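You operate a simulated robot arm through the tools that you are given. There is no shell and no other tool.

Carry out the task below with a simulated robot arm. There is one attempt and no reset: what you move stays moved.

Task
Set the closing speed by the card; close and open the tines once.
Fine: at the gripper bench; blue CLOSE knob first; air on for the try, off again after.

Only the result counts: the job must be done as asked and must still hold three seconds after the hand-in. Knocking over, shifting, dropping, spilling or breaking anything else fails it.

Robot
A 7-joint arm with a fingered hand, fixed in place. Base frame: the origin is on the floor under the middle of its stand, x ahead of it, y to its left, z up. Lengths are in m, angles in degrees, forces in N, time in s.
With the tool pointing down near the work surface it reaches from about 0.18 to 0.74 m from the base axis. Its first joint turns from -166.0 to 166.0 degrees. Payload 4 kg.
The TCP is the grasp point between the finger pads, 0.028 m short of the fingertips. In the tool frame z runs along the fingers and y along their closing line. The gripper opens to 0.168 m; its body begins 0.079 m behind the TCP. The gripper is a hand of 4 fingers: y runs from the thumb to the fingers, the wrist lies at [0, 0, -0.249] in the tool frame, and closing takes about 1.5 s.
Orientation is that of the tool frame in the base frame, as a unit quaternion [x, y, z, w]. With the fingers straight down and closing along the base's y, the tool's x points along the base's -x, its y along +y and its z along -z.

Tools
- The arm moves only by the tool nudge_tool. Its argument "motion" is one flat list of numbers, 6 for each row, row after row: the shift along the tool's x, y, z in m, then the turn, a rotation vector about the tool's x, y, z in degrees. In form: [dx, dy, dz, rx, ry, rz, dx, dy, dz, rx, ry, rz, ...]. A call has 1 to 20 rows; each row shifts and turns the commanded pose from where the row before left it, along the tool's axes as they then stand. "gripper" is the opening in per cent of the stroke, from 0 (shut) to 100 (fully open), set as the call begins (left out, the last holds). Rows are played at 5 a second. More than 0.05 m and 8.6 degrees between two rows, or a gripper value outside its range, and nothing of the call is played. A pose out of reach is approached as far as the arm can. The call stops where the force on the tool passes 40 N (or 10 N more than at its start, if that is more) or the arm is blocked; 0.2 s more then pass. Each finger travels about 0.153 m/s and halts on what it meets, pressing with about 31 N; the grip force reading is that of the motor and also rises with nothing between the fingers. The clock runs only during rows and for 0.2 s after the last one: add rows that do not move to give the fingers time. The reply holds the time, the measured pose of the TCP, the force on the tool along the base axes, the opening and the grip force, in the units named above and with some noise, with the torque about the TCP (base axes, N m) and any sound that the robot's microphone picked up.
- Cameras (640 x 400 px; columns grow to the right, rows downward): "scene" is fixed at [0.0506, -0.5006, 1.6565]; the picture's right is [0.66, -0.75, 0.00], its down [-0.47, -0.41, -0.78] and it looks along [0.59, 0.51, -0.63] (base axes); focal length 359 px, centre (320, 200). "wrist" rides on the gripper at [0.06, -0.06, -0.11] in the tool frame; the picture's right is [0.71, 0.71, 0.00], its down [-0.56, 0.56, -0.62] and it looks along [-0.44, 0.43, 0.79] (tool axes); focal length 265 px, centre (320, 200). There is no depth. A picture from a camera that has moved, and an enlarged one, comes with that camera's place and axes in the base frame and with its lens.
- capture(camera): a new picture of that camera. The clock stands still meanwhile.
- move_column(by): slides the trunk up (or, below 0, down) by that many m; the arm rides with it, the base frame stays. It gives what a move gives, with no picture.
- hand_shape(shape): the hand has 4 fingers and takes this shape, open, in about a second: jaw (thumb against the fingers, like two jaws); tri (thumb and two fingers); tip (a fingertip pinch); poke (one finger out to press); point (the index stretched); flat (the hand flat); cup (the hand cupped); fist (a fist). The gripper value then closes the fingers along that shape, each until it touches; the sizes above hold for jaw. It gives what a move gives, with no picture.
- enlarge(camera, box): a new picture of the part [left, top, right, bottom] of that camera's present view, enlarged. The clock stands still meanwhile.
- job_done(): hands the job in; it is judged then, once.

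Places have to be worked out from the pictures, the camera data and where the tool is seen. Open the gripper and draw the arm clear of the work before you hand the job in, unless the task says otherwise.

The tools are called after "Call:" by a JSON object that holds its "op" and its "data". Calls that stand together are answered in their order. nudge_tool: Moves the arm, as the interface text tells. Its arguments: {"type":"object","properties":{"motion":{"type":"array","items":{"type":"number"}},"gripper":{"type":"number"}},"required":["motion"]} The other tools are called the same way: move_column (by) moves the trunk up or down; hand_shape (shape) gives the hand a shape; capture (camera) takes a picture; enlarge (camera, box) takes an enlarged picture of a part of a camera's view; job_done () hands the job in.

At the start:

```text
time_s: 0.0
position: [0.4252, 0.1706, 1.2113]
ee_rot: [0.001, 1.0, -0.001, -0.001]
ft_force: [-0.5, -0.4, -1.1]
moment: [-0.03, 0.01, -0.05]
gripper_width: 0.168
finger_force: 0.1
shape: jaw
trunk travel left (down, up): [-0.525, 0.065]
```

scene: 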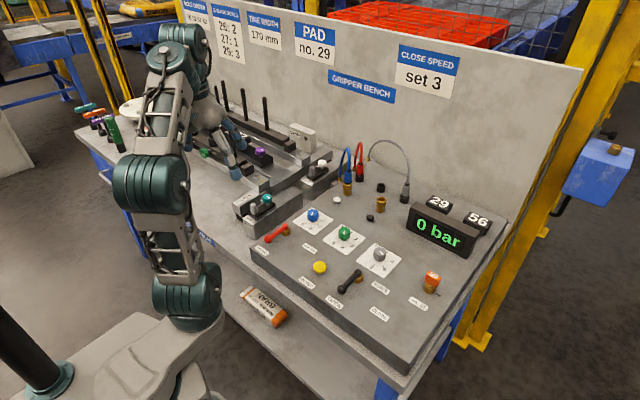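
wrist: 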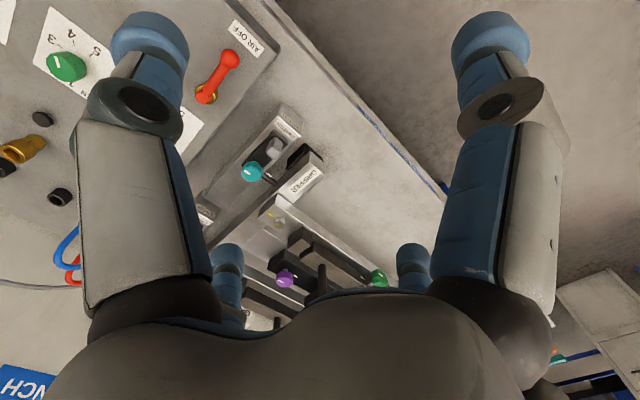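

I start by looking closely at the bench, the cards and the control panel before moving anything.

Call:
{"op": "enlarge", "data": {"camera": "scene", "box": [240, 160, 500, 340]}}

Call:
{"op": "enlarge", "data": {"camera": "scene", "box": [170, 0, 480, 110]}}

Call:
{"op": "enlarge", "data": {"camera": "scene", "box": [170, 70, 350, 240]}}

```text
2.22 times, centred on (370, 250) of scene
camera zoom: at [0.0506, -0.5006, 1.6565], right [0.66, -0.75, 0.0], down [-0.47, -0.41, -0.78], along [0.59, 0.51, -0.63], focal length 798 px, centre (209, 89)
```

zoom: 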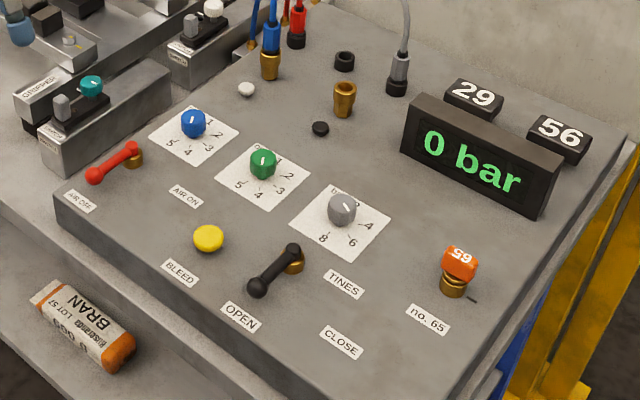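

```text
2.06 times, centred on (325, 55) of scene
camera zoom: at [0.0506, -0.5006, 1.6565], right [0.66, -0.75, 0.0], down [-0.47, -0.41, -0.78], along [0.59, 0.51, -0.63], focal length 742 px, centre (310, 499)
```

zoom: 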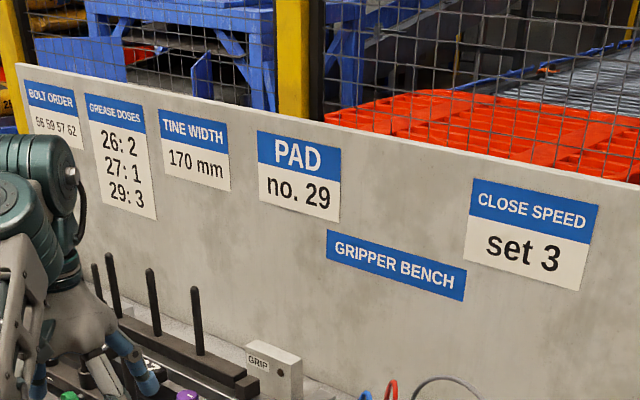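

```text
2.35 times, centred on (260, 155) of scene
camera zoom: at [0.0506, -0.5006, 1.6565], right [0.66, -0.75, 0.0], down [-0.47, -0.41, -0.78], along [0.59, 0.51, -0.63], focal length 845 px, centre (461, 306)
```

zoom: 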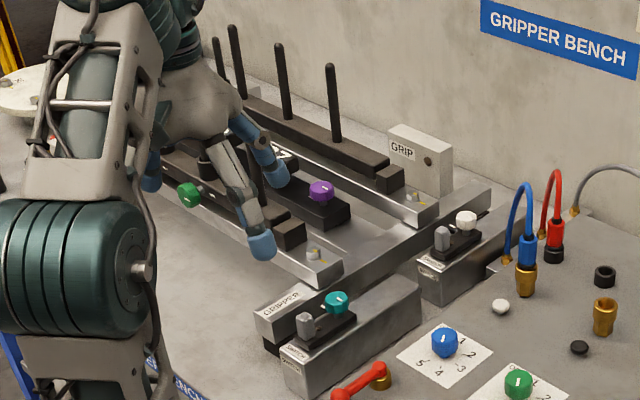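

The card says CLOSE SPEED "set 3". I put the panel top at z≈0.92, with the blue knob near (0.65, 0.05), the red air lever pivot near (0.56, 0.07) and the black tines lever near (0.56, -0.19). I'll move the hand high above the panel toward -y for a closer wrist view.

Call:
{"op": "nudge_tool", "data": {"motion": [0, -0.04, 0, 0, 0, 0, 0, -0.04, 0, 0, 0, 0, 0, -0.04, 0, 0, 0, 0, 0, -0.04, 0, 0, 0, 0, 0, -0.04, 0, 0, 0, 0, 0, -0.04, 0, 0, 0, 0, 0, -0.04, 0, 0, 0, 0], "gripper": 100}}

```text
time_s: 1.6
position: [0.4257, -0.114, 1.2104]
ee_rot: [0.0, 1.0, 0.001, 0.0]
ft_force: [-1.0, 0.1, -0.7]
moment: [0.0, 0.02, 0.0]
gripper_width: 0.1679
finger_force: 0.1
shape: jaw
trunk travel left (down, up): [-0.525, 0.065]
```

The arm is at (0.426, -0.114, 1.21) with no contact. I'll look with both cameras.

Call:
{"op": "capture", "data": {"camera": "wrist"}}

Call:
{"op": "capture", "data": {"camera": "scene"}}

```text
taken
camera wrist: at [0.3639, -0.1738, 1.3204], right [-0.71, 0.71, 0.0], down [0.56, 0.56, 0.62], along [0.44, 0.43, -0.79], focal length 265 px, centre (320, 200)
```

wrist: 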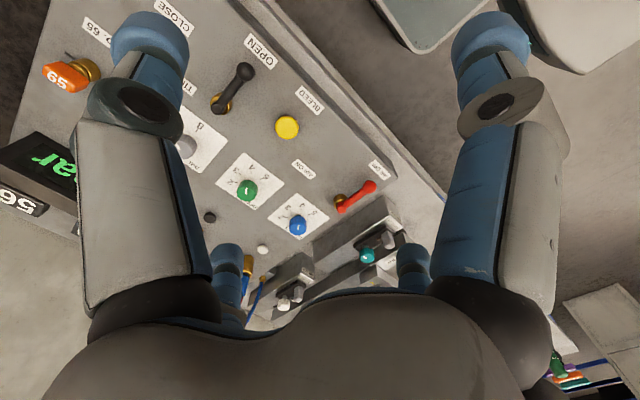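

```text
taken
```

scene: 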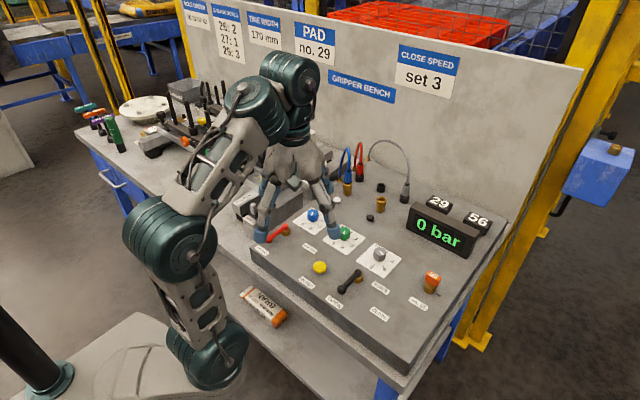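

I now have a clear wrist view of the knobs and levers, so I'll zoom in on the knobs in both views to read their dials.

Call:
{"op": "enlarge", "data": {"camera": "wrist", "box": [190, 120, 390, 250]}}

Call:
{"op": "enlarge", "data": {"camera": "scene", "box": [285, 195, 375, 255]}}

Call:
{"op": "enlarge", "data": {"camera": "scene", "box": [80, 70, 280, 200]}}

```text
3.08 times, centred on (290, 185) of wrist
camera zoom: at [0.3639, -0.1738, 1.3204], right [-0.71, 0.71, 0.0], down [0.56, 0.56, 0.62], along [0.44, 0.43, -0.79], focal length 817 px, centre (412, 246)
```

zoom: 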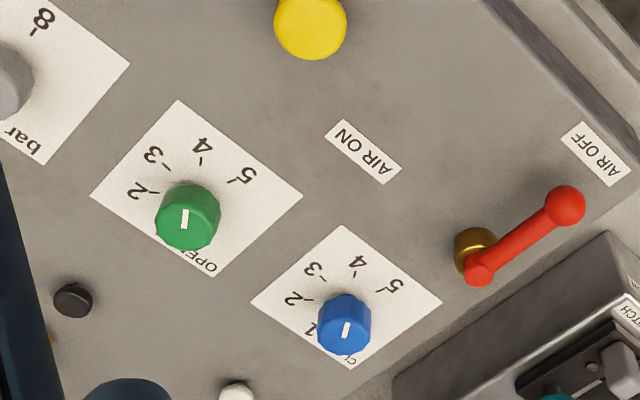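

```text
6.67 times, centred on (330, 225) of scene
camera zoom: at [0.0506, -0.5006, 1.6565], right [0.66, -0.75, 0.0], down [-0.47, -0.41, -0.78], along [0.59, 0.51, -0.63], focal length 2394 px, centre (253, 33)
```

zoom: 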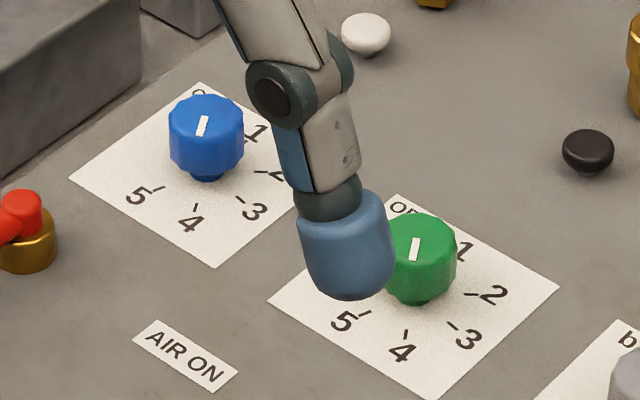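

```text
3.08 times, centred on (180, 135) of scene
camera zoom: at [0.0506, -0.5006, 1.6565], right [0.66, -0.75, 0.0], down [-0.47, -0.41, -0.78], along [0.59, 0.51, -0.63], focal length 1105 px, centre (751, 400)
```

zoom: 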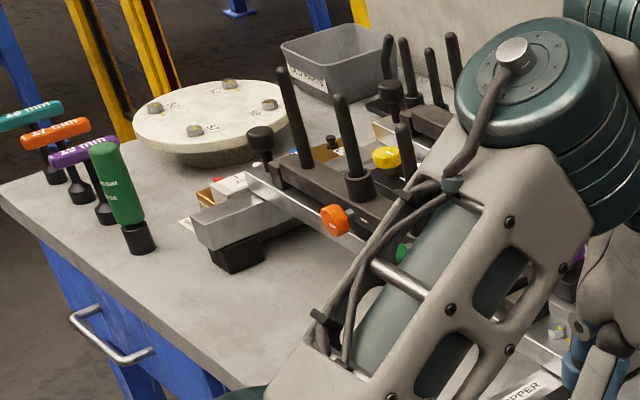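

The markings on the blue knob are still ambiguous: the pointer could be near 1 or near 4. I'll bring the wrist camera closer to the blue and green knobs while keeping the fingers well above the panel.

Call:
{"op": "nudge_tool", "data": {"motion": [-0.031, 0.016, 0.02, 0, 0, 0, -0.031, 0.016, 0.02, 0, 0, 0, -0.031, 0.016, 0.02, 0, 0, 0, -0.025, 0.016, 0.015, 0, 0, 0]}}

Call:
{"op": "capture", "data": {"camera": "wrist"}}

Call:
{"op": "enlarge", "data": {"camera": "wrist", "box": [230, 110, 430, 240]}}

```text
time_s: 2.6
position: [0.543, -0.0482, 1.1368]
ee_rot: [0.0, 1.0, -0.001, 0.0]
ft_force: [0.3, -0.5, -0.1]
moment: [-0.01, 0.0, 0.02]
gripper_width: 0.168
finger_force: 0.1
shape: jaw
trunk travel left (down, up): [-0.525, 0.065]
```

```text
taken
camera wrist: at [0.4821, -0.1074, 1.2458], right [-0.71, 0.71, 0.0], down [0.56, 0.56, 0.62], along [0.44, 0.43, -0.79], focal length 265 px, centre (320, 200)
```

wrist: 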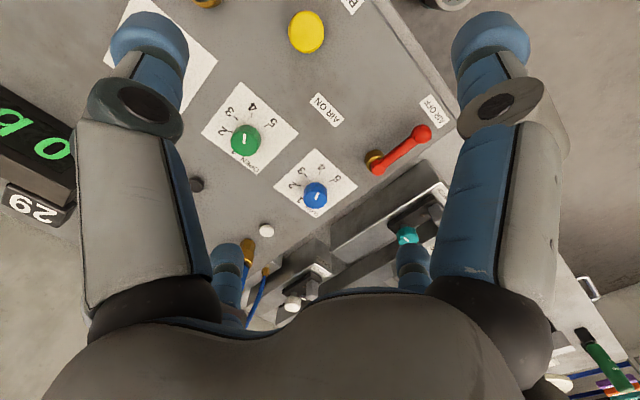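

```text
3.08 times, centred on (330, 175) of wrist
camera zoom: at [0.4821, -0.1074, 1.2458], right [-0.71, 0.71, 0.0], down [0.56, 0.56, 0.62], along [0.44, 0.43, -0.79], focal length 817 px, centre (289, 277)
```

zoom: 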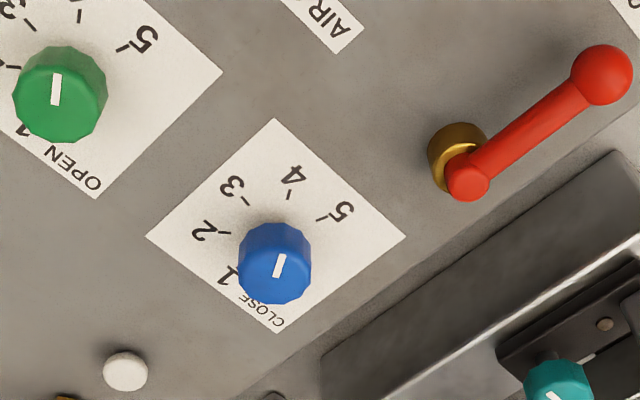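

The blue knob is about 32 mm wide with its top near z=0.953, centred near (0.649, 0.045). Its white pointer sits at the 4 tick, so it must turn about 52° counter-clockwise (seen from above) to reach 3. Next I'll check how the hand's fingers are arranged.

Call:
{"op": "enlarge", "data": {"camera": "scene", "box": [230, 130, 430, 260]}}

Call:
{"op": "capture", "data": {"camera": "scene"}}

```text
3.08 times, centred on (330, 195) of scene
camera zoom: at [0.0506, -0.5006, 1.6565], right [0.66, -0.75, 0.0], down [-0.47, -0.41, -0.78], along [0.59, 0.51, -0.63], focal length 1105 px, centre (289, 215)
```

zoom: 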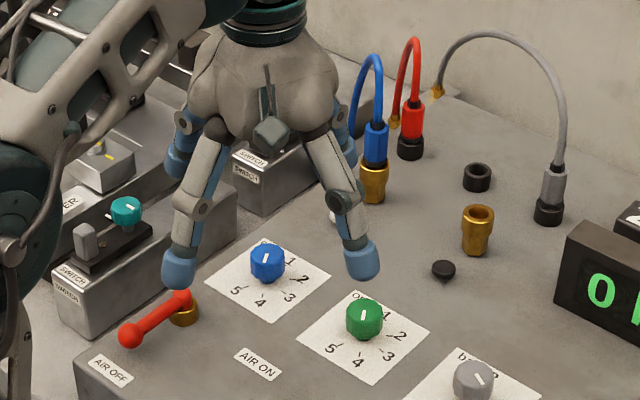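

```text
taken
```

scene: 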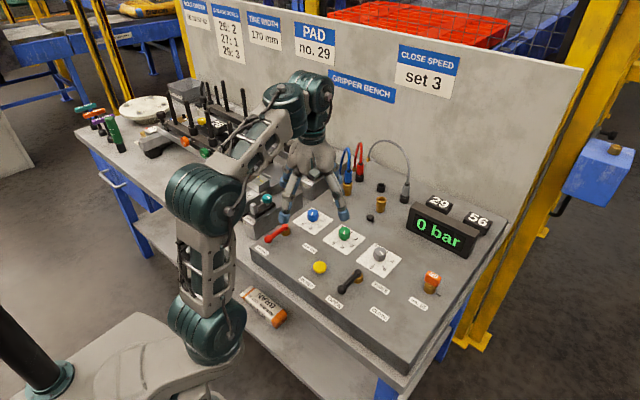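

The hand has four fingers spread around the palm, so I'll partly close it here in the air to about 35% and see how the fingers come together.

Call:
{"op": "nudge_tool", "data": {"motion": [0, 0, 0, 0, 0, 0, 0, 0, 0, 0, 0, 0, 0, 0, 0, 0, 0, 0, 0, 0, 0, 0, 0, 0, 0, 0, 0, 0, 0, 0], "gripper": 35}}

Call:
{"op": "capture", "data": {"camera": "wrist"}}

Call:
{"op": "enlarge", "data": {"camera": "scene", "box": [230, 130, 430, 260]}}

```text
time_s: 3.8
position: [0.5429, -0.0479, 1.1362]
ee_rot: [0.001, 1.0, 0.0, -0.001]
ft_force: [-0.5, 0.6, -0.4]
moment: [-0.02, 0.04, 0.01]
gripper_width: 0.0593
finger_force: 0.0
shape: jaw
trunk travel left (down, up): [-0.525, 0.065]
```

```text
taken
camera wrist: at [0.4813, -0.108, 1.2461], right [-0.71, 0.71, 0.0], down [0.56, 0.56, 0.62], along [0.44, 0.43, -0.79], focal length 265 px, centre (320, 200)
```

wrist: 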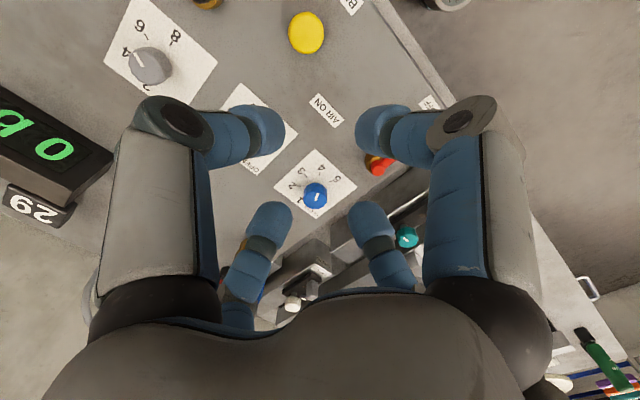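

```text
3.08 times, centred on (330, 195) of scene
camera zoom: at [0.0506, -0.5006, 1.6565], right [0.66, -0.75, 0.0], down [-0.47, -0.41, -0.78], along [0.59, 0.51, -0.63], focal length 1105 px, centre (289, 215)
```

zoom: 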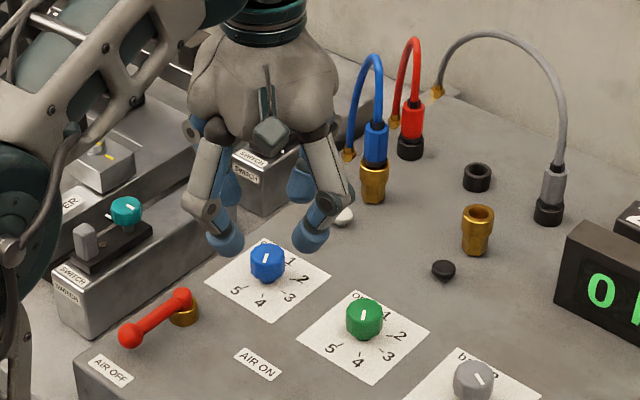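

In jaw shape the four fingers close radially in a cross. The switch block beside the blue knob (right face at y≈0.11, top z≈0.98) would crowd a finger on the +y side. I'll try the "tip" pinch shape in free air to see whether it is slimmer.

Call:
{"op": "hand_shape", "data": {"shape": "tip"}}

Call:
{"op": "capture", "data": {"camera": "wrist"}}

Call:
{"op": "enlarge", "data": {"camera": "scene", "box": [230, 130, 430, 260]}}

```text
time_s: 4.7
position: [0.5416, -0.0474, 1.1367]
ee_rot: [0.001, 1.0, 0.0, 0.0]
ft_force: [-1.0, 0.4, 0.3]
moment: [0.01, -0.01, -0.02]
gripper_width: 0.1681
finger_force: 0.0
shape: tip
trunk travel left (down, up): [-0.525, 0.065]
```

```text
taken
camera wrist: at [0.4813, -0.108, 1.2461], right [-0.71, 0.71, 0.0], down [0.56, 0.56, 0.62], along [0.44, 0.43, -0.79], focal length 265 px, centre (320, 200)
```

wrist: 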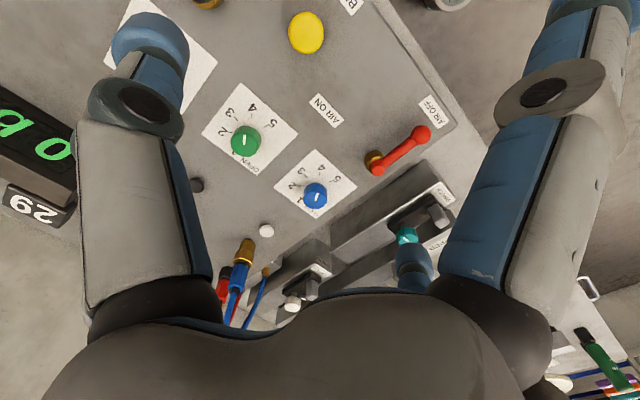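

```text
3.08 times, centred on (330, 195) of scene
camera zoom: at [0.0506, -0.5006, 1.6565], right [0.66, -0.75, 0.0], down [-0.47, -0.41, -0.78], along [0.59, 0.51, -0.63], focal length 1105 px, centre (289, 215)
```

zoom: 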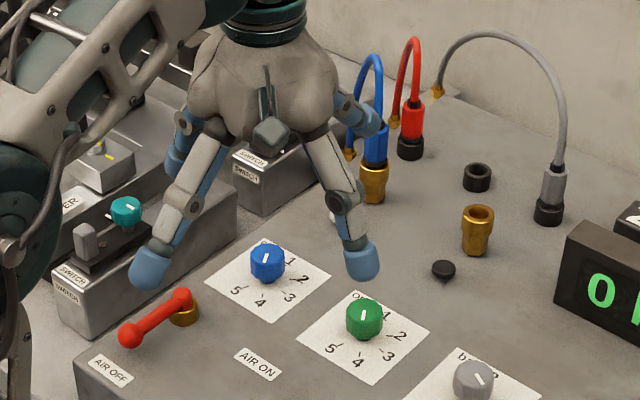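

In tip shape the thumb (-y) and the +y finger pinch while the two side fingers splay outward. I'll close the pinch partway in the air to see its final geometry.

Call:
{"op": "nudge_tool", "data": {"motion": [0, 0, 0, 0, 0, 0, 0, 0, 0, 0, 0, 0, 0, 0, 0, 0, 0, 0, 0, 0, 0, 0, 0, 0, 0, 0, 0, 0, 0, 0, 0, 0, 0, 0, 0, 0], "gripper": 25}}

Call:
{"op": "capture", "data": {"camera": "wrist"}}

Call:
{"op": "enlarge", "data": {"camera": "scene", "box": [230, 130, 430, 260]}}

```text
time_s: 6.1
position: [0.5427, -0.048, 1.1374]
ee_rot: [0.0, 1.0, 0.0, 0.0]
ft_force: [-0.1, -0.6, -0.3]
moment: [0.0, 0.01, -0.05]
gripper_width: 0.0427
finger_force: 0.0
shape: tip
trunk travel left (down, up): [-0.525, 0.065]
```

```text
taken
camera wrist: at [0.4813, -0.108, 1.2461], right [-0.71, 0.71, 0.0], down [0.56, 0.56, 0.62], along [0.44, 0.43, -0.79], focal length 265 px, centre (320, 200)
```

wrist: 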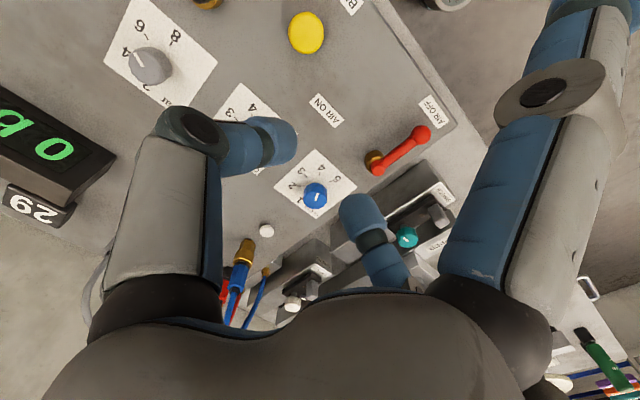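

```text
3.08 times, centred on (330, 195) of scene
camera zoom: at [0.0506, -0.5006, 1.6565], right [0.66, -0.75, 0.0], down [-0.47, -0.41, -0.78], along [0.59, 0.51, -0.63], focal length 1105 px, centre (289, 215)
```

zoom: 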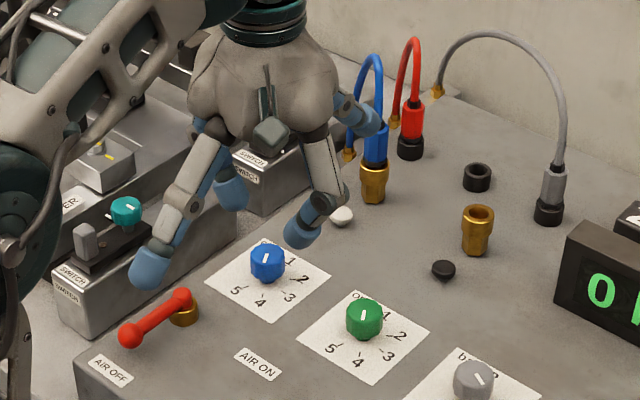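

The splayed fingertips end only about 18 mm above the pinch tips, which would clash with the block or the lever, so jaw is the better shape. I need the block's real position and height next to the blue knob, so I'll zoom there.

Call:
{"op": "enlarge", "data": {"camera": "wrist", "box": [240, 140, 460, 290]}}

Call:
{"op": "enlarge", "data": {"camera": "scene", "box": [230, 170, 330, 240]}}

```text
2.67 times, centred on (350, 215) of wrist
camera zoom: at [0.4813, -0.108, 1.2461], right [-0.71, 0.71, 0.0], down [0.56, 0.56, 0.62], along [0.44, 0.43, -0.79], focal length 708 px, centre (240, 160)
```

zoom: 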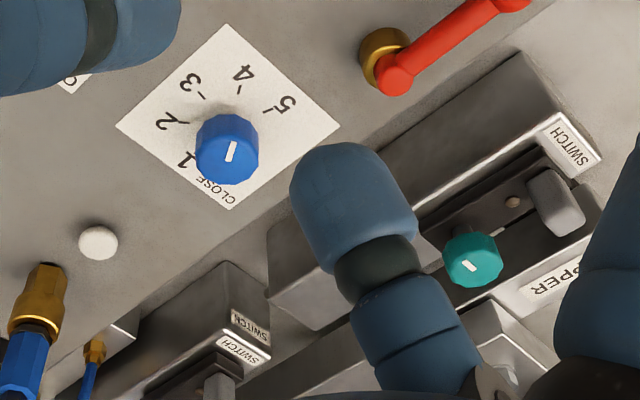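

```text
5.71 times, centred on (280, 205) of scene
camera zoom: at [0.0506, -0.5006, 1.6565], right [0.66, -0.75, 0.0], down [-0.47, -0.41, -0.78], along [0.59, 0.51, -0.63], focal length 2052 px, centre (549, 171)
```

zoom: 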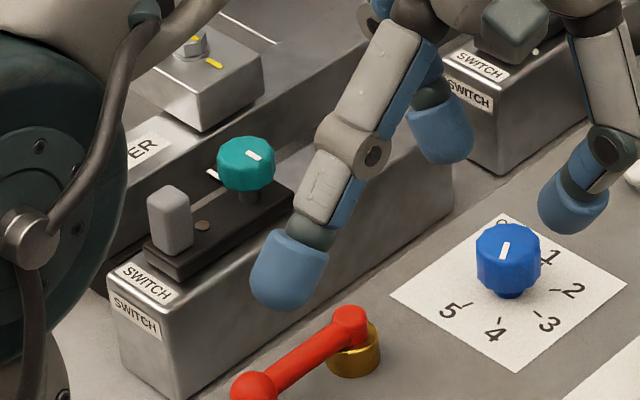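

The block's face is about 65 mm from the blue knob and 45 mm from the red ball handle, and the ball centre is near (0.492, 0.068, 0.951). I want a slim pusher for the levers, so I'll try the "poke" shape in free air.

Call:
{"op": "hand_shape", "data": {"shape": "poke"}}

Call:
{"op": "capture", "data": {"camera": "wrist"}}

Call:
{"op": "enlarge", "data": {"camera": "scene", "box": [230, 130, 430, 260]}}

```text
time_s: 7.0
position: [0.5432, -0.0483, 1.1375]
ee_rot: [0.0, 1.0, 0.0, 0.0]
ft_force: [0.9, -0.3, 0.2]
moment: [0.0, 0.01, -0.01]
gripper_width: 0.0001
finger_force: 0.1
shape: poke
trunk travel left (down, up): [-0.525, 0.065]
```

```text
taken
camera wrist: at [0.4813, -0.108, 1.2461], right [-0.71, 0.71, 0.0], down [0.56, 0.56, 0.62], along [0.44, 0.43, -0.79], focal length 265 px, centre (320, 200)
```

wrist: 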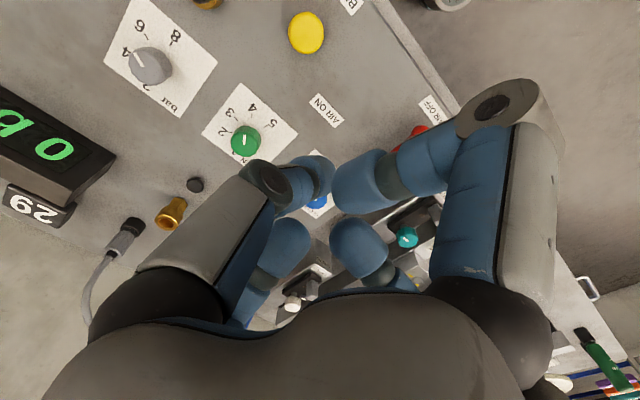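

```text
3.08 times, centred on (330, 195) of scene
camera zoom: at [0.0506, -0.5006, 1.6565], right [0.66, -0.75, 0.0], down [-0.47, -0.41, -0.78], along [0.59, 0.51, -0.63], focal length 1105 px, centre (289, 215)
```

zoom: 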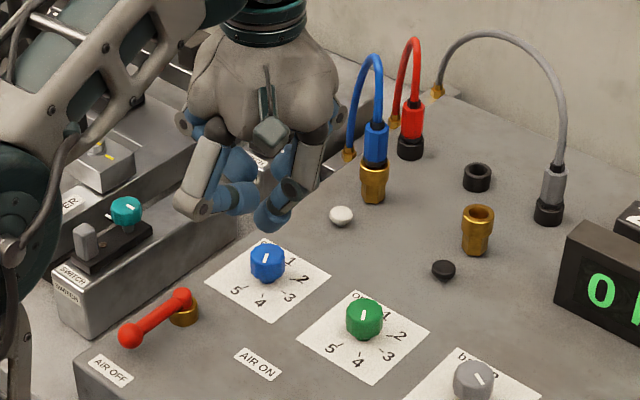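

Poke leaves the thumb reaching down about 25 mm past the curled fingers. I'll also check the "point" shape, which may give a straighter, slimmer finger.

Call:
{"op": "hand_shape", "data": {"shape": "point"}}

Call:
{"op": "capture", "data": {"camera": "wrist"}}

Call:
{"op": "enlarge", "data": {"camera": "scene", "box": [230, 130, 430, 260]}}

```text
time_s: 7.9
position: [0.5422, -0.047, 1.1368]
ee_rot: [0.0, 1.0, -0.001, 0.0]
ft_force: [0.8, 0.5, -0.3]
moment: [0.0, -0.04, 0.0]
gripper_width: 0.0
finger_force: 0.1
shape: point
trunk travel left (down, up): [-0.525, 0.065]
```

```text
taken
camera wrist: at [0.4813, -0.108, 1.2461], right [-0.71, 0.71, 0.0], down [0.56, 0.56, 0.62], along [0.44, 0.43, -0.79], focal length 265 px, centre (320, 200)
```

wrist: 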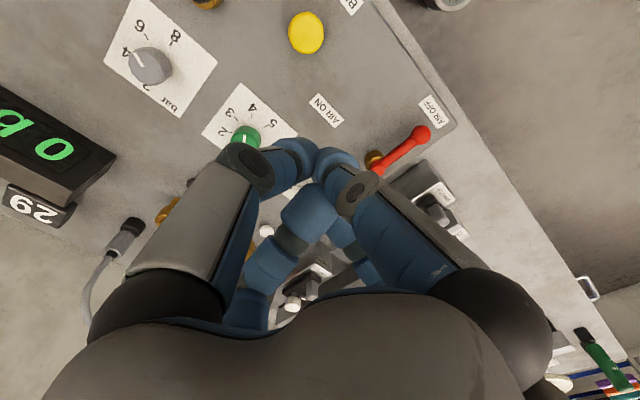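

```text
3.08 times, centred on (330, 195) of scene
camera zoom: at [0.0506, -0.5006, 1.6565], right [0.66, -0.75, 0.0], down [-0.47, -0.41, -0.78], along [0.59, 0.51, -0.63], focal length 1105 px, centre (289, 215)
```

zoom: 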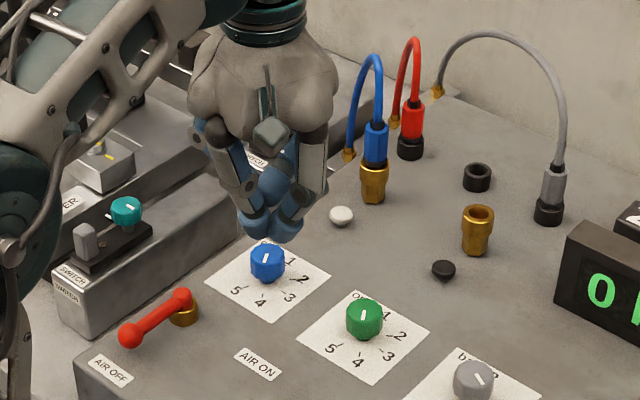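

Re-triangulating with both views puts the block's near face at y≈0.145 and its top at z≈0.949. That is farther and lower than I thought, so a jaw grasp on the blue knob has room. I return to jaw.

Call:
{"op": "hand_shape", "data": {"shape": "jaw"}}

```text
time_s: 8.8
position: [0.5433, -0.0478, 1.137]
ee_rot: [0.0, 1.0, 0.0, 0.0]
ft_force: [0.1, 0.6, -0.5]
moment: [0.01, 0.04, 0.01]
gripper_width: 0.1679
finger_force: 0.1
shape: jaw
trunk travel left (down, up): [-0.525, 0.065]
```

The hand is open in jaw shape at (0.543, -0.048, 1.137). I'll narrow it to 28%, move above the blue knob at about (0.650, 0.0465), and yaw the hand -26° so the coming +52° turn is centred.

Call:
{"op": "nudge_tool", "data": {"motion": [-0.0355, 0.0314, 0, 0, 0, 0, -0.0355, 0.0314, 0, 0, 0, 0, -0.0355, 0.0314, 0, 0, 0, 0, 0, 0, 0, 0, 0, 6.5, 0, 0, 0, 0, 0, 6.5, 0, 0, 0, 0, 0, 6.5, 0, 0, 0, 0, 0, 6.5, 0, 0, 0, 0, 0, 0], "gripper": 28}}

Call:
{"op": "capture", "data": {"camera": "wrist"}}

Call:
{"op": "capture", "data": {"camera": "scene"}}

```text
time_s: 10.6
position: [0.6488, 0.0482, 1.1364]
ee_rot: [0.225, 0.974, 0.0, 0.001]
ft_force: [0.3, -0.7, 0.5]
moment: [-0.02, 0.02, 0.0]
gripper_width: 0.0472
finger_force: 0.0
shape: jaw
trunk travel left (down, up): [-0.525, 0.065]
```

```text
taken
camera wrist: at [0.5668, 0.0197, 1.2458], right [-0.32, 0.95, 0.0], down [0.75, 0.26, 0.62], along [0.58, 0.2, -0.79], focal length 265 px, centre (320, 200)
```

wrist: 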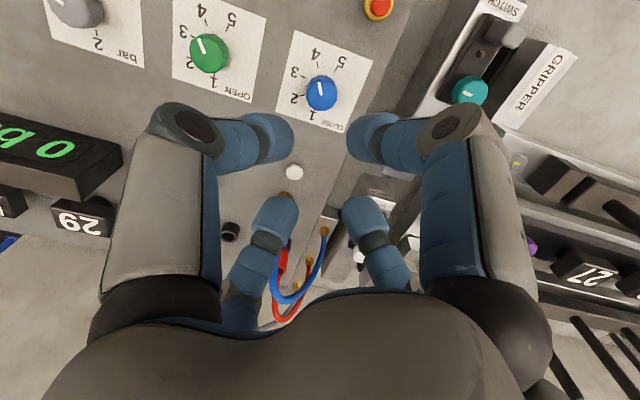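

```text
taken
```

scene: 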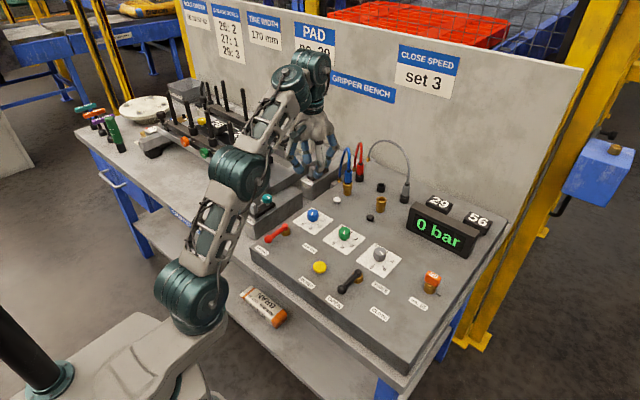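

The knob appears at about (321, 93) in the wrist image, right where the tool axis should meet it. I'll enlarge to check the centring and pointer angle.

Call:
{"op": "enlarge", "data": {"camera": "wrist", "box": [265, 20, 385, 140]}}

```text
3.33 times, centred on (325, 80) of wrist
camera zoom: at [0.5668, 0.0197, 1.2458], right [-0.32, 0.95, 0.0], down [0.75, 0.26, 0.62], along [0.58, 0.2, -0.79], focal length 885 px, centre (303, 600)
```

zoom: 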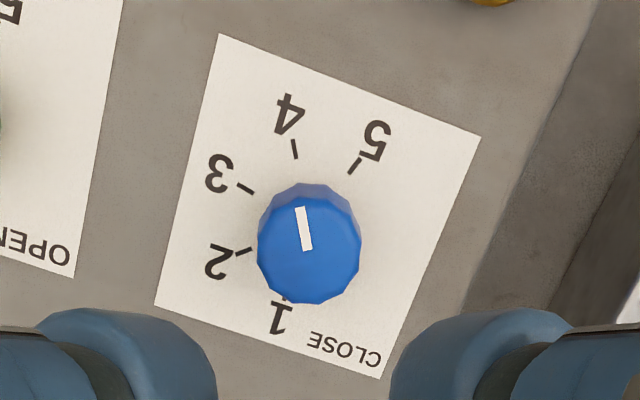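

The pointer is at about 210°, which is tick 4. The ticks are 50° apart, with 3 at 260°. The knob axis is about 2 mm to +y of the tool axis, so I'll correct that and descend to just above the knob.

Call:
{"op": "nudge_tool", "data": {"motion": [0.0008, 0.0016, 0, 0, 0, 0, 0, 0, 0.03, 0, 0, 0, 0, 0, 0.03, 0, 0, 0, 0, 0, 0.03, 0, 0, 0, 0, 0, 0.03, 0, 0, 0, 0, 0, 0.03, 0, 0, 0, 0, 0, 0, 0, 0, 0]}}

Call:
{"op": "capture", "data": {"camera": "wrist"}}

Call:
{"op": "enlarge", "data": {"camera": "scene", "box": [240, 150, 400, 260]}}

```text
time_s: 12.2
position: [0.6498, 0.0503, 0.986]
ee_rot: [0.225, 0.974, 0.001, 0.0]
ft_force: [-0.2, 0.2, 0.2]
moment: [-0.03, 0.02, -0.01]
gripper_width: 0.0475
finger_force: 0.1
shape: jaw
trunk travel left (down, up): [-0.525, 0.065]
```

```text
taken
camera wrist: at [0.5673, 0.0226, 1.095], right [-0.33, 0.95, 0.0], down [0.75, 0.26, 0.62], along [0.58, 0.2, -0.79], focal length 265 px, centre (320, 200)
```

wrist: 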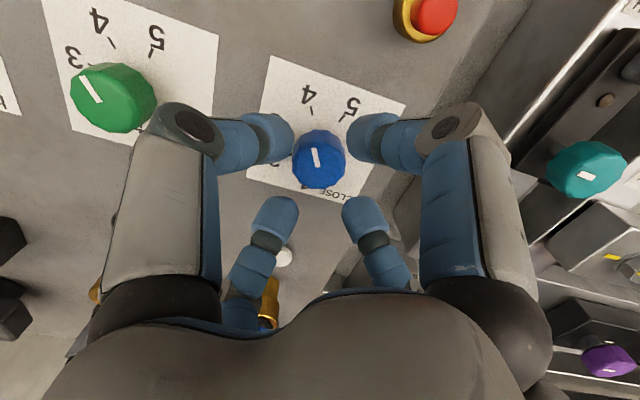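

```text
3.64 times, centred on (320, 205) of scene
camera zoom: at [0.0506, -0.5006, 1.6565], right [0.66, -0.75, 0.0], down [-0.47, -0.41, -0.78], along [0.59, 0.51, -0.63], focal length 1306 px, centre (320, 182)
```

zoom: 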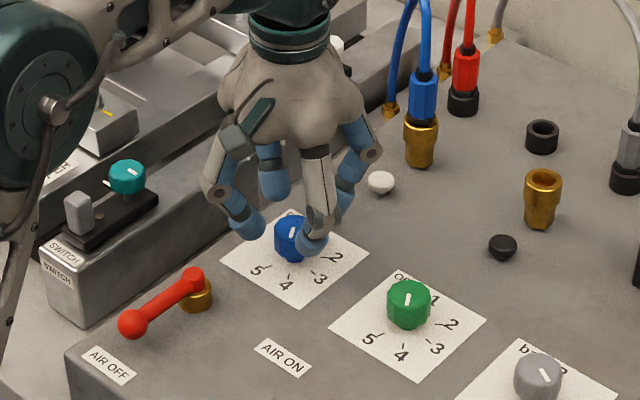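

The knob is centred between the four fingertips. I'll descend another 28 mm, putting the tips at z≈0.93 around the knob.

Call:
{"op": "nudge_tool", "data": {"motion": [0, 0, 0.01, 0, 0, 0, 0, 0, 0.01, 0, 0, 0, 0, 0, 0.008, 0, 0, 0, 0, 0, 0, 0, 0, 0]}}

Call:
{"op": "capture", "data": {"camera": "wrist"}}

Call:
{"op": "enlarge", "data": {"camera": "scene", "box": [260, 170, 380, 250]}}

```text
time_s: 13.2
position: [0.6502, 0.0498, 0.958]
ee_rot: [0.225, 0.974, 0.001, 0.0]
ft_force: [-0.3, -0.2, -0.1]
moment: [-0.01, 0.0, -0.01]
gripper_width: 0.0474
finger_force: 0.1
shape: jaw
trunk travel left (down, up): [-0.525, 0.065]
```

```text
taken
camera wrist: at [0.5679, 0.0215, 1.0672], right [-0.33, 0.95, 0.0], down [0.75, 0.26, 0.62], along [0.58, 0.2, -0.79], focal length 265 px, centre (320, 200)
```

wrist: 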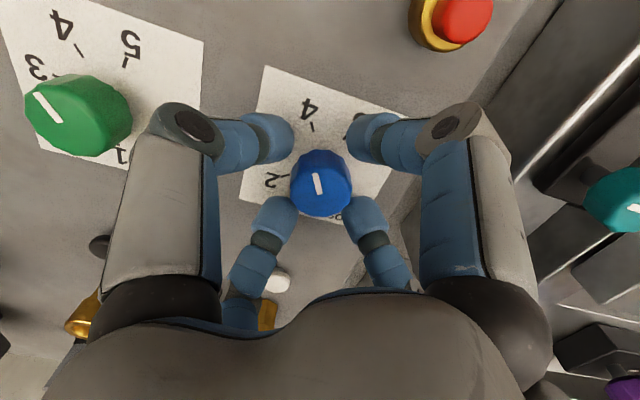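

```text
5.00 times, centred on (320, 210) of scene
camera zoom: at [0.0506, -0.5006, 1.6565], right [0.66, -0.75, 0.0], down [-0.47, -0.41, -0.78], along [0.59, 0.51, -0.63], focal length 1796 px, centre (320, 150)
```

zoom: 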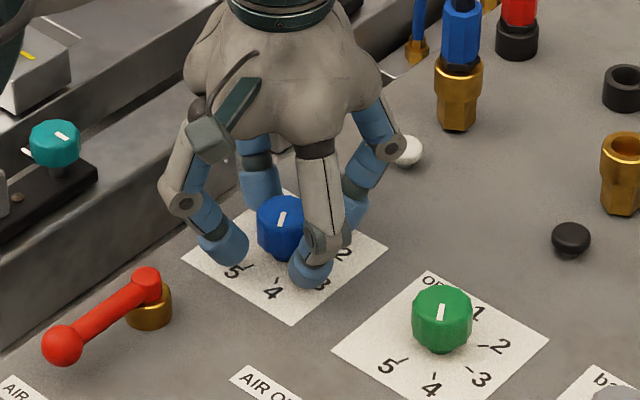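

No contact so far, and the tips surround the knob just above the panel. I'll close the fingers on the knob.

Call:
{"op": "nudge_tool", "data": {"motion": [0, 0, 0, 0, 0, 0, 0, 0, 0, 0, 0, 0, 0, 0, 0, 0, 0, 0, 0, 0, 0, 0, 0, 0, 0, 0, 0, 0, 0, 0], "gripper": 8}}

Call:
{"op": "capture", "data": {"camera": "wrist"}}

```text
time_s: 14.4
position: [0.6493, 0.0493, 0.958]
ee_rot: [0.225, 0.974, 0.001, 0.001]
ft_force: [0.6, -0.9, 1.2]
moment: [0.03, -0.02, -0.03]
gripper_width: 0.0219
finger_force: 30.9
shape: jaw
trunk travel left (down, up): [-0.525, 0.065]
```

```text
taken
camera wrist: at [0.5678, 0.0214, 1.0674], right [-0.33, 0.95, 0.0], down [0.75, 0.26, 0.62], along [0.58, 0.2, -0.79], focal length 265 px, centre (320, 200)
```

wrist: 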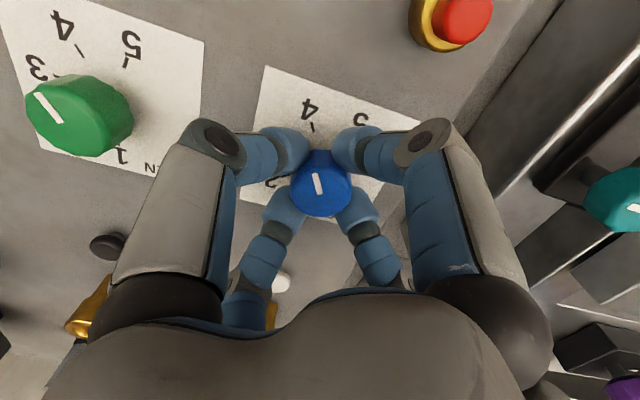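

The grip force of 30.9 N shows the fingers hold the knob firmly, and no net push shows on the arm. I'll turn +50° counter-clockwise seen from above (tool z -50°), from 4 to 3.

Call:
{"op": "nudge_tool", "data": {"motion": [0, 0, 0, 0, 0, -5, 0, 0, 0, 0, 0, -5, 0, 0, 0, 0, 0, -5, 0, 0, 0, 0, 0, -5, 0, 0, 0, 0, 0, -5, 0, 0, 0, 0, 0, -5, 0, 0, 0, 0, 0, -5, 0, 0, 0, 0, 0, -5, 0, 0, 0, 0, 0, -5, 0, 0, 0, 0, 0, -5, 0, 0, 0, 0, 0, 0]}}

Call:
{"op": "capture", "data": {"camera": "wrist"}}

Call:
{"op": "enlarge", "data": {"camera": "scene", "box": [260, 170, 380, 250]}}

```text
time_s: 16.8
position: [0.6503, 0.0492, 0.9586]
ee_rot: [-0.209, 0.978, -0.001, 0.001]
ft_force: [10.3, 0.2, 1.5]
moment: [0.05, -0.19, 0.01]
gripper_width: 0.0221
finger_force: 30.9
shape: jaw
trunk travel left (down, up): [-0.525, 0.065]
```

```text
taken
camera wrist: at [0.6183, -0.0306, 1.0674], right [-0.93, 0.36, 0.0], down [0.28, 0.74, 0.62], along [0.22, 0.57, -0.79], focal length 265 px, centre (320, 200)
```

wrist: 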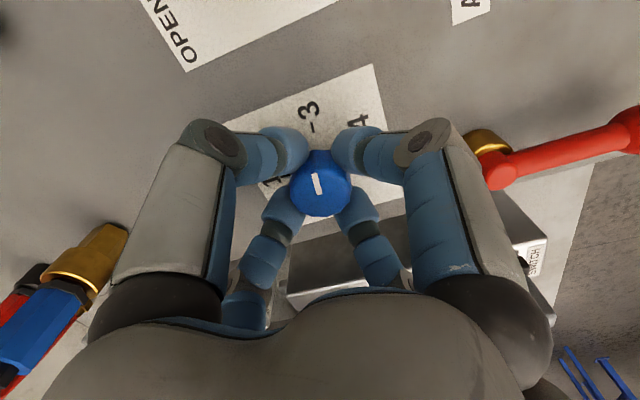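

```text
5.00 times, centred on (320, 210) of scene
camera zoom: at [0.0506, -0.5006, 1.6565], right [0.66, -0.75, 0.0], down [-0.47, -0.41, -0.78], along [0.59, 0.51, -0.63], focal length 1796 px, centre (320, 150)
```

zoom: 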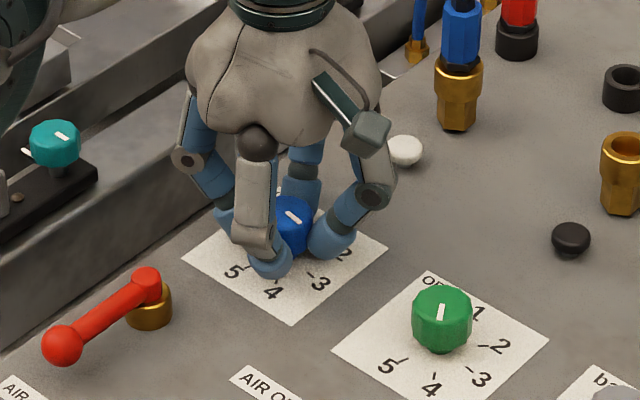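

The knob followed the hand through 50°, and the 3 tick is now in line with its mark. I'll release to 28% and lift to check the pointer.

Call:
{"op": "nudge_tool", "data": {"motion": [0, 0, 0, 0, 0, 0, 0, 0, 0, 0, 0, 0, 0, 0, 0, 0, 0, 0, 0, 0, -0.02, 0, 0, 0, 0, 0, -0.03, 0, 0, 0, 0, 0, -0.04, 0, 0, 0, 0, 0, -0.04, 0, 0, 0, 0, 0, -0.04, 0, 0, 0, 0, 0, 0, 0, 0, 0], "gripper": 28}}

Call:
{"op": "capture", "data": {"camera": "wrist"}}

Call:
{"op": "enlarge", "data": {"camera": "wrist", "box": [265, 20, 385, 140]}}

Call:
{"op": "enlarge", "data": {"camera": "scene", "box": [270, 190, 370, 256]}}

```text
time_s: 18.8
position: [0.6526, 0.0498, 1.1306]
ee_rot: [-0.207, 0.978, 0.001, -0.001]
ft_force: [0.4, -0.1, -0.6]
moment: [0.03, -0.03, -0.03]
gripper_width: 0.0469
finger_force: 0.0
shape: jaw
trunk travel left (down, up): [-0.525, 0.065]
```

```text
taken
camera wrist: at [0.6193, -0.0296, 1.2398], right [-0.93, 0.36, 0.0], down [0.28, 0.74, 0.61], along [0.22, 0.57, -0.79], focal length 265 px, centre (320, 200)
```

wrist: 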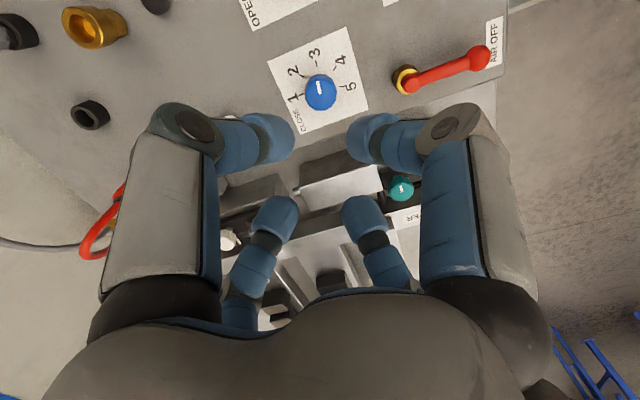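

```text
3.33 times, centred on (325, 80) of wrist
camera zoom: at [0.6193, -0.0296, 1.2398], right [-0.93, 0.36, 0.0], down [0.28, 0.74, 0.61], along [0.22, 0.57, -0.79], focal length 885 px, centre (303, 600)
```

zoom: 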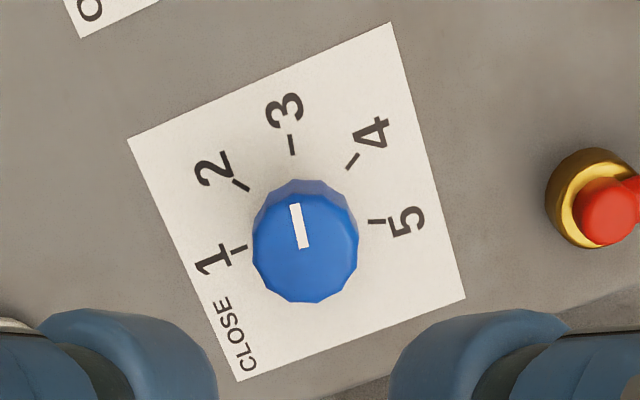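

```text
6.06 times, centred on (320, 223) of scene
camera zoom: at [0.0506, -0.5006, 1.6565], right [0.66, -0.75, 0.0], down [-0.47, -0.41, -0.78], along [0.59, 0.51, -0.63], focal length 2177 px, centre (320, 61)
```

zoom: 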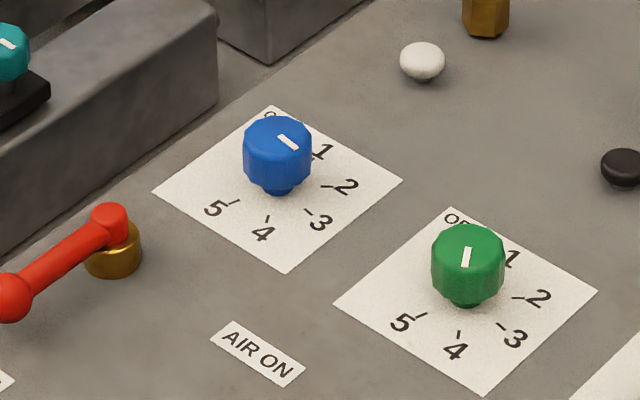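

The blue CLOSE knob now points at 3. Next is the red air lever, with its hub near (0.559, 0.072): I'll straddle the hub with the fingers so the bar lies between two of them, then just yaw the hand. I'll move above the hub at height, narrow the fingers to 18% and yaw to -45°.

Call:
{"op": "nudge_tool", "data": {"motion": [0.0245, 0.0193, 0, 0, 0, 0, 0.0245, 0.0193, 0, 0, 0, 0, 0.0245, 0.0193, 0, 0, 0, 0, 0, 0, 0, 0, 0, 7.7, 0, 0, 0, 0, 0, 7.7, 0, 0, 0, 0, 0, 7.7, 0, 0, 0, 0, 0, 7.7, 0, 0, 0, 0, 0, 7.7, 0, 0, 0, 0, 0, 7.7, 0, 0, 0, 0, 0, 7.7, 0, 0, 0, 0, 0, 7.7, 0, 0, 0, 0, 0, 7.7, 0, 0, 0, 0, 0, 0], "gripper": 18}}

Call:
{"op": "capture", "data": {"camera": "wrist"}}

Call:
{"op": "enlarge", "data": {"camera": "wrist", "box": [240, 0, 400, 110]}}

Call:
{"op": "capture", "data": {"camera": "scene"}}

```text
time_s: 21.6
position: [0.5584, 0.0719, 1.128]
ee_rot: [0.386, 0.923, 0.0, 0.0]
ft_force: [-0.8, 0.3, -0.6]
moment: [0.02, -0.02, 0.01]
gripper_width: 0.0305
finger_force: 0.2
shape: jaw
trunk travel left (down, up): [-0.525, 0.065]
```

```text
taken
camera wrist: at [0.4714, 0.0727, 1.2373], right [0.01, 1.0, 0.0], down [0.79, -0.01, 0.61], along [0.61, 0.0, -0.79], focal length 265 px, centre (320, 200)
```

wrist: 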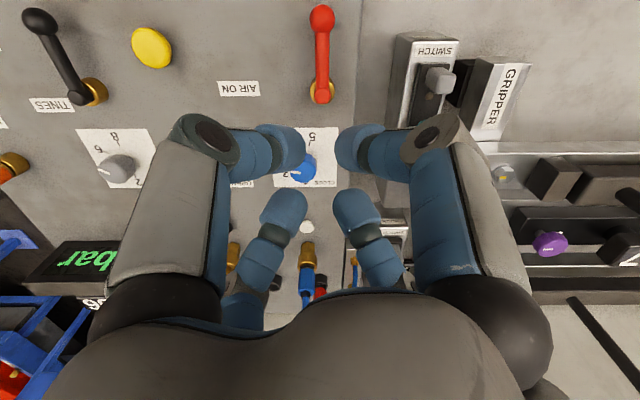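

```text
3.64 times, centred on (320, 55) of wrist
camera zoom: at [0.4714, 0.0727, 1.2373], right [0.01, 1.0, 0.0], down [0.79, -0.01, 0.61], along [0.61, 0.0, -0.79], focal length 965 px, centre (320, 727)
```

zoom: 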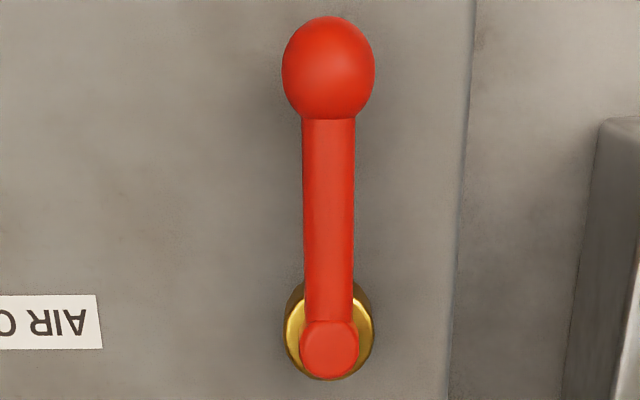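

```text
taken
```

scene: 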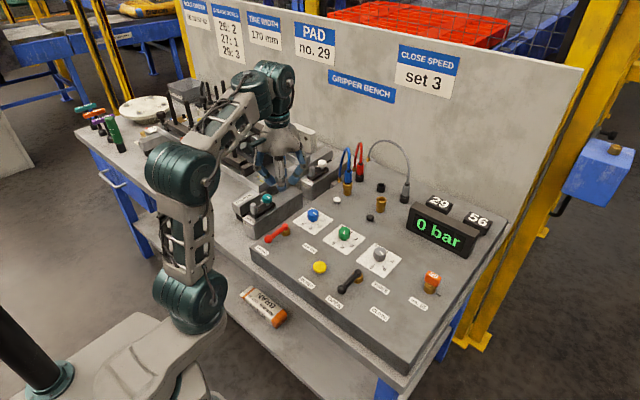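

The lever hub sits about 3 mm toward -x and 2.5 mm toward +y from the tool axis, and the bar points straight to -x. I'll open slightly to 25% for bar clearance, correct the offset and descend to just above the lever.

Call:
{"op": "nudge_tool", "data": {"motion": [0.0039, -0.0004, 0, 0, 0, 0, 0, 0, 0.03, 0, 0, 0, 0, 0, 0.03, 0, 0, 0, 0, 0, 0.03, 0, 0, 0, 0, 0, 0.03, 0, 0, 0, 0, 0, 0, 0, 0, 0], "gripper": 25}}

Call:
{"op": "capture", "data": {"camera": "wrist"}}

Call:
{"op": "enlarge", "data": {"camera": "scene", "box": [220, 160, 340, 260]}}

```text
time_s: 23.0
position: [0.5549, 0.0759, 1.0075]
ee_rot: [0.385, 0.923, -0.001, 0.0]
ft_force: [-0.2, -0.2, -0.5]
moment: [0.0, -0.01, -0.04]
gripper_width: 0.0417
finger_force: 0.1
shape: jaw
trunk travel left (down, up): [-0.525, 0.065]
```

```text
taken
camera wrist: at [0.4687, 0.0755, 1.1172], right [0.01, 1.0, 0.0], down [0.79, 0.0, 0.61], along [0.61, 0.0, -0.79], focal length 265 px, centre (320, 200)
```

wrist: 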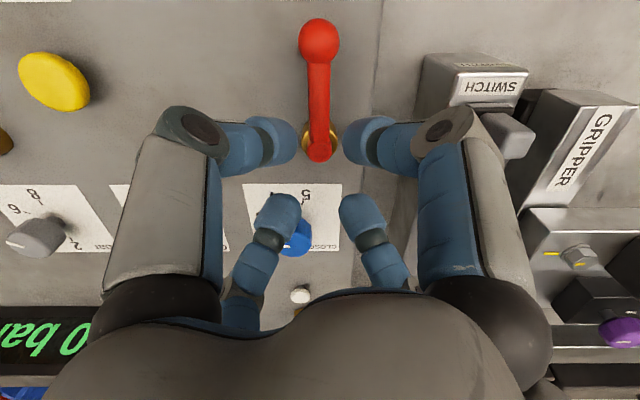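

```text
4.00 times, centred on (280, 210) of scene
camera zoom: at [0.0506, -0.5006, 1.6565], right [0.66, -0.75, 0.0], down [-0.47, -0.41, -0.78], along [0.59, 0.51, -0.63], focal length 1437 px, centre (480, 160)
```

zoom: 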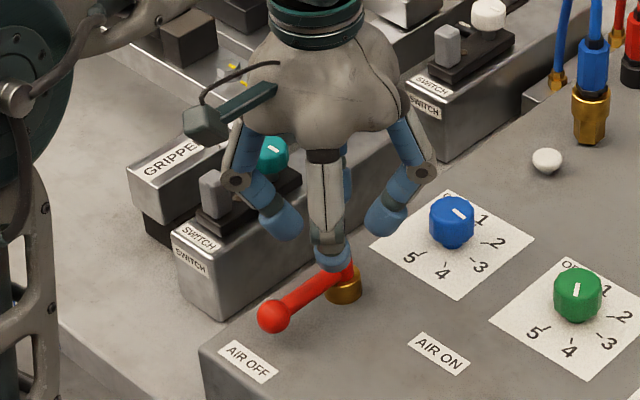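

The bar lies neatly between the two front fingertips with the hub on the tool axis. I'll descend 45 mm so the tips straddle the bar just above the panel.

Call:
{"op": "nudge_tool", "data": {"motion": [0, 0, 0.015, 0, 0, 0, 0, 0, 0.015, 0, 0, 0, 0, 0, 0.015, 0, 0, 0, 0, 0, 0, 0, 0, 0]}}

Call:
{"op": "capture", "data": {"camera": "wrist"}}

Call:
{"op": "enlarge", "data": {"camera": "scene", "box": [220, 160, 340, 260]}}

```text
time_s: 24.0
position: [0.5551, 0.0747, 0.9612]
ee_rot: [0.385, 0.923, 0.0, 0.001]
ft_force: [-0.3, 0.0, 0.0]
moment: [-0.01, -0.01, 0.02]
gripper_width: 0.0417
finger_force: 0.1
shape: jaw
trunk travel left (down, up): [-0.525, 0.065]
```

```text
taken
camera wrist: at [0.4684, 0.0748, 1.0711], right [0.01, 1.0, 0.0], down [0.79, 0.0, 0.61], along [0.61, 0.0, -0.79], focal length 265 px, centre (320, 200)
```

wrist: 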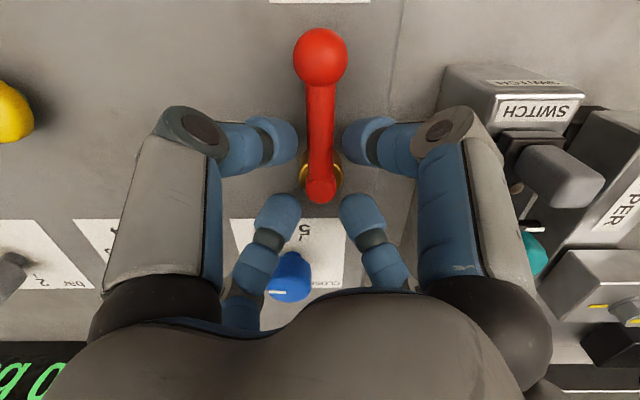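

```text
4.00 times, centred on (280, 210) of scene
camera zoom: at [0.0506, -0.5006, 1.6565], right [0.66, -0.75, 0.0], down [-0.47, -0.41, -0.78], along [0.59, 0.51, -0.63], focal length 1437 px, centre (480, 160)
```

zoom: 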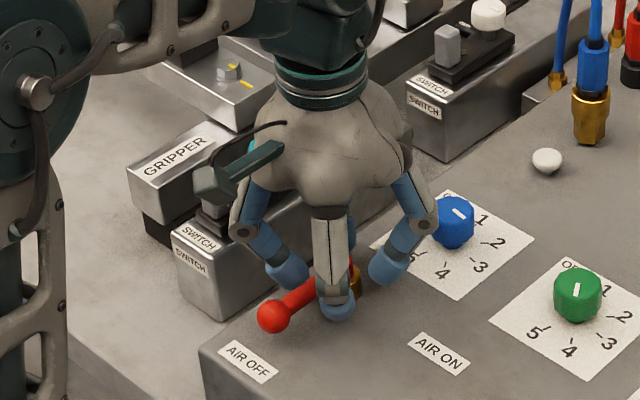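

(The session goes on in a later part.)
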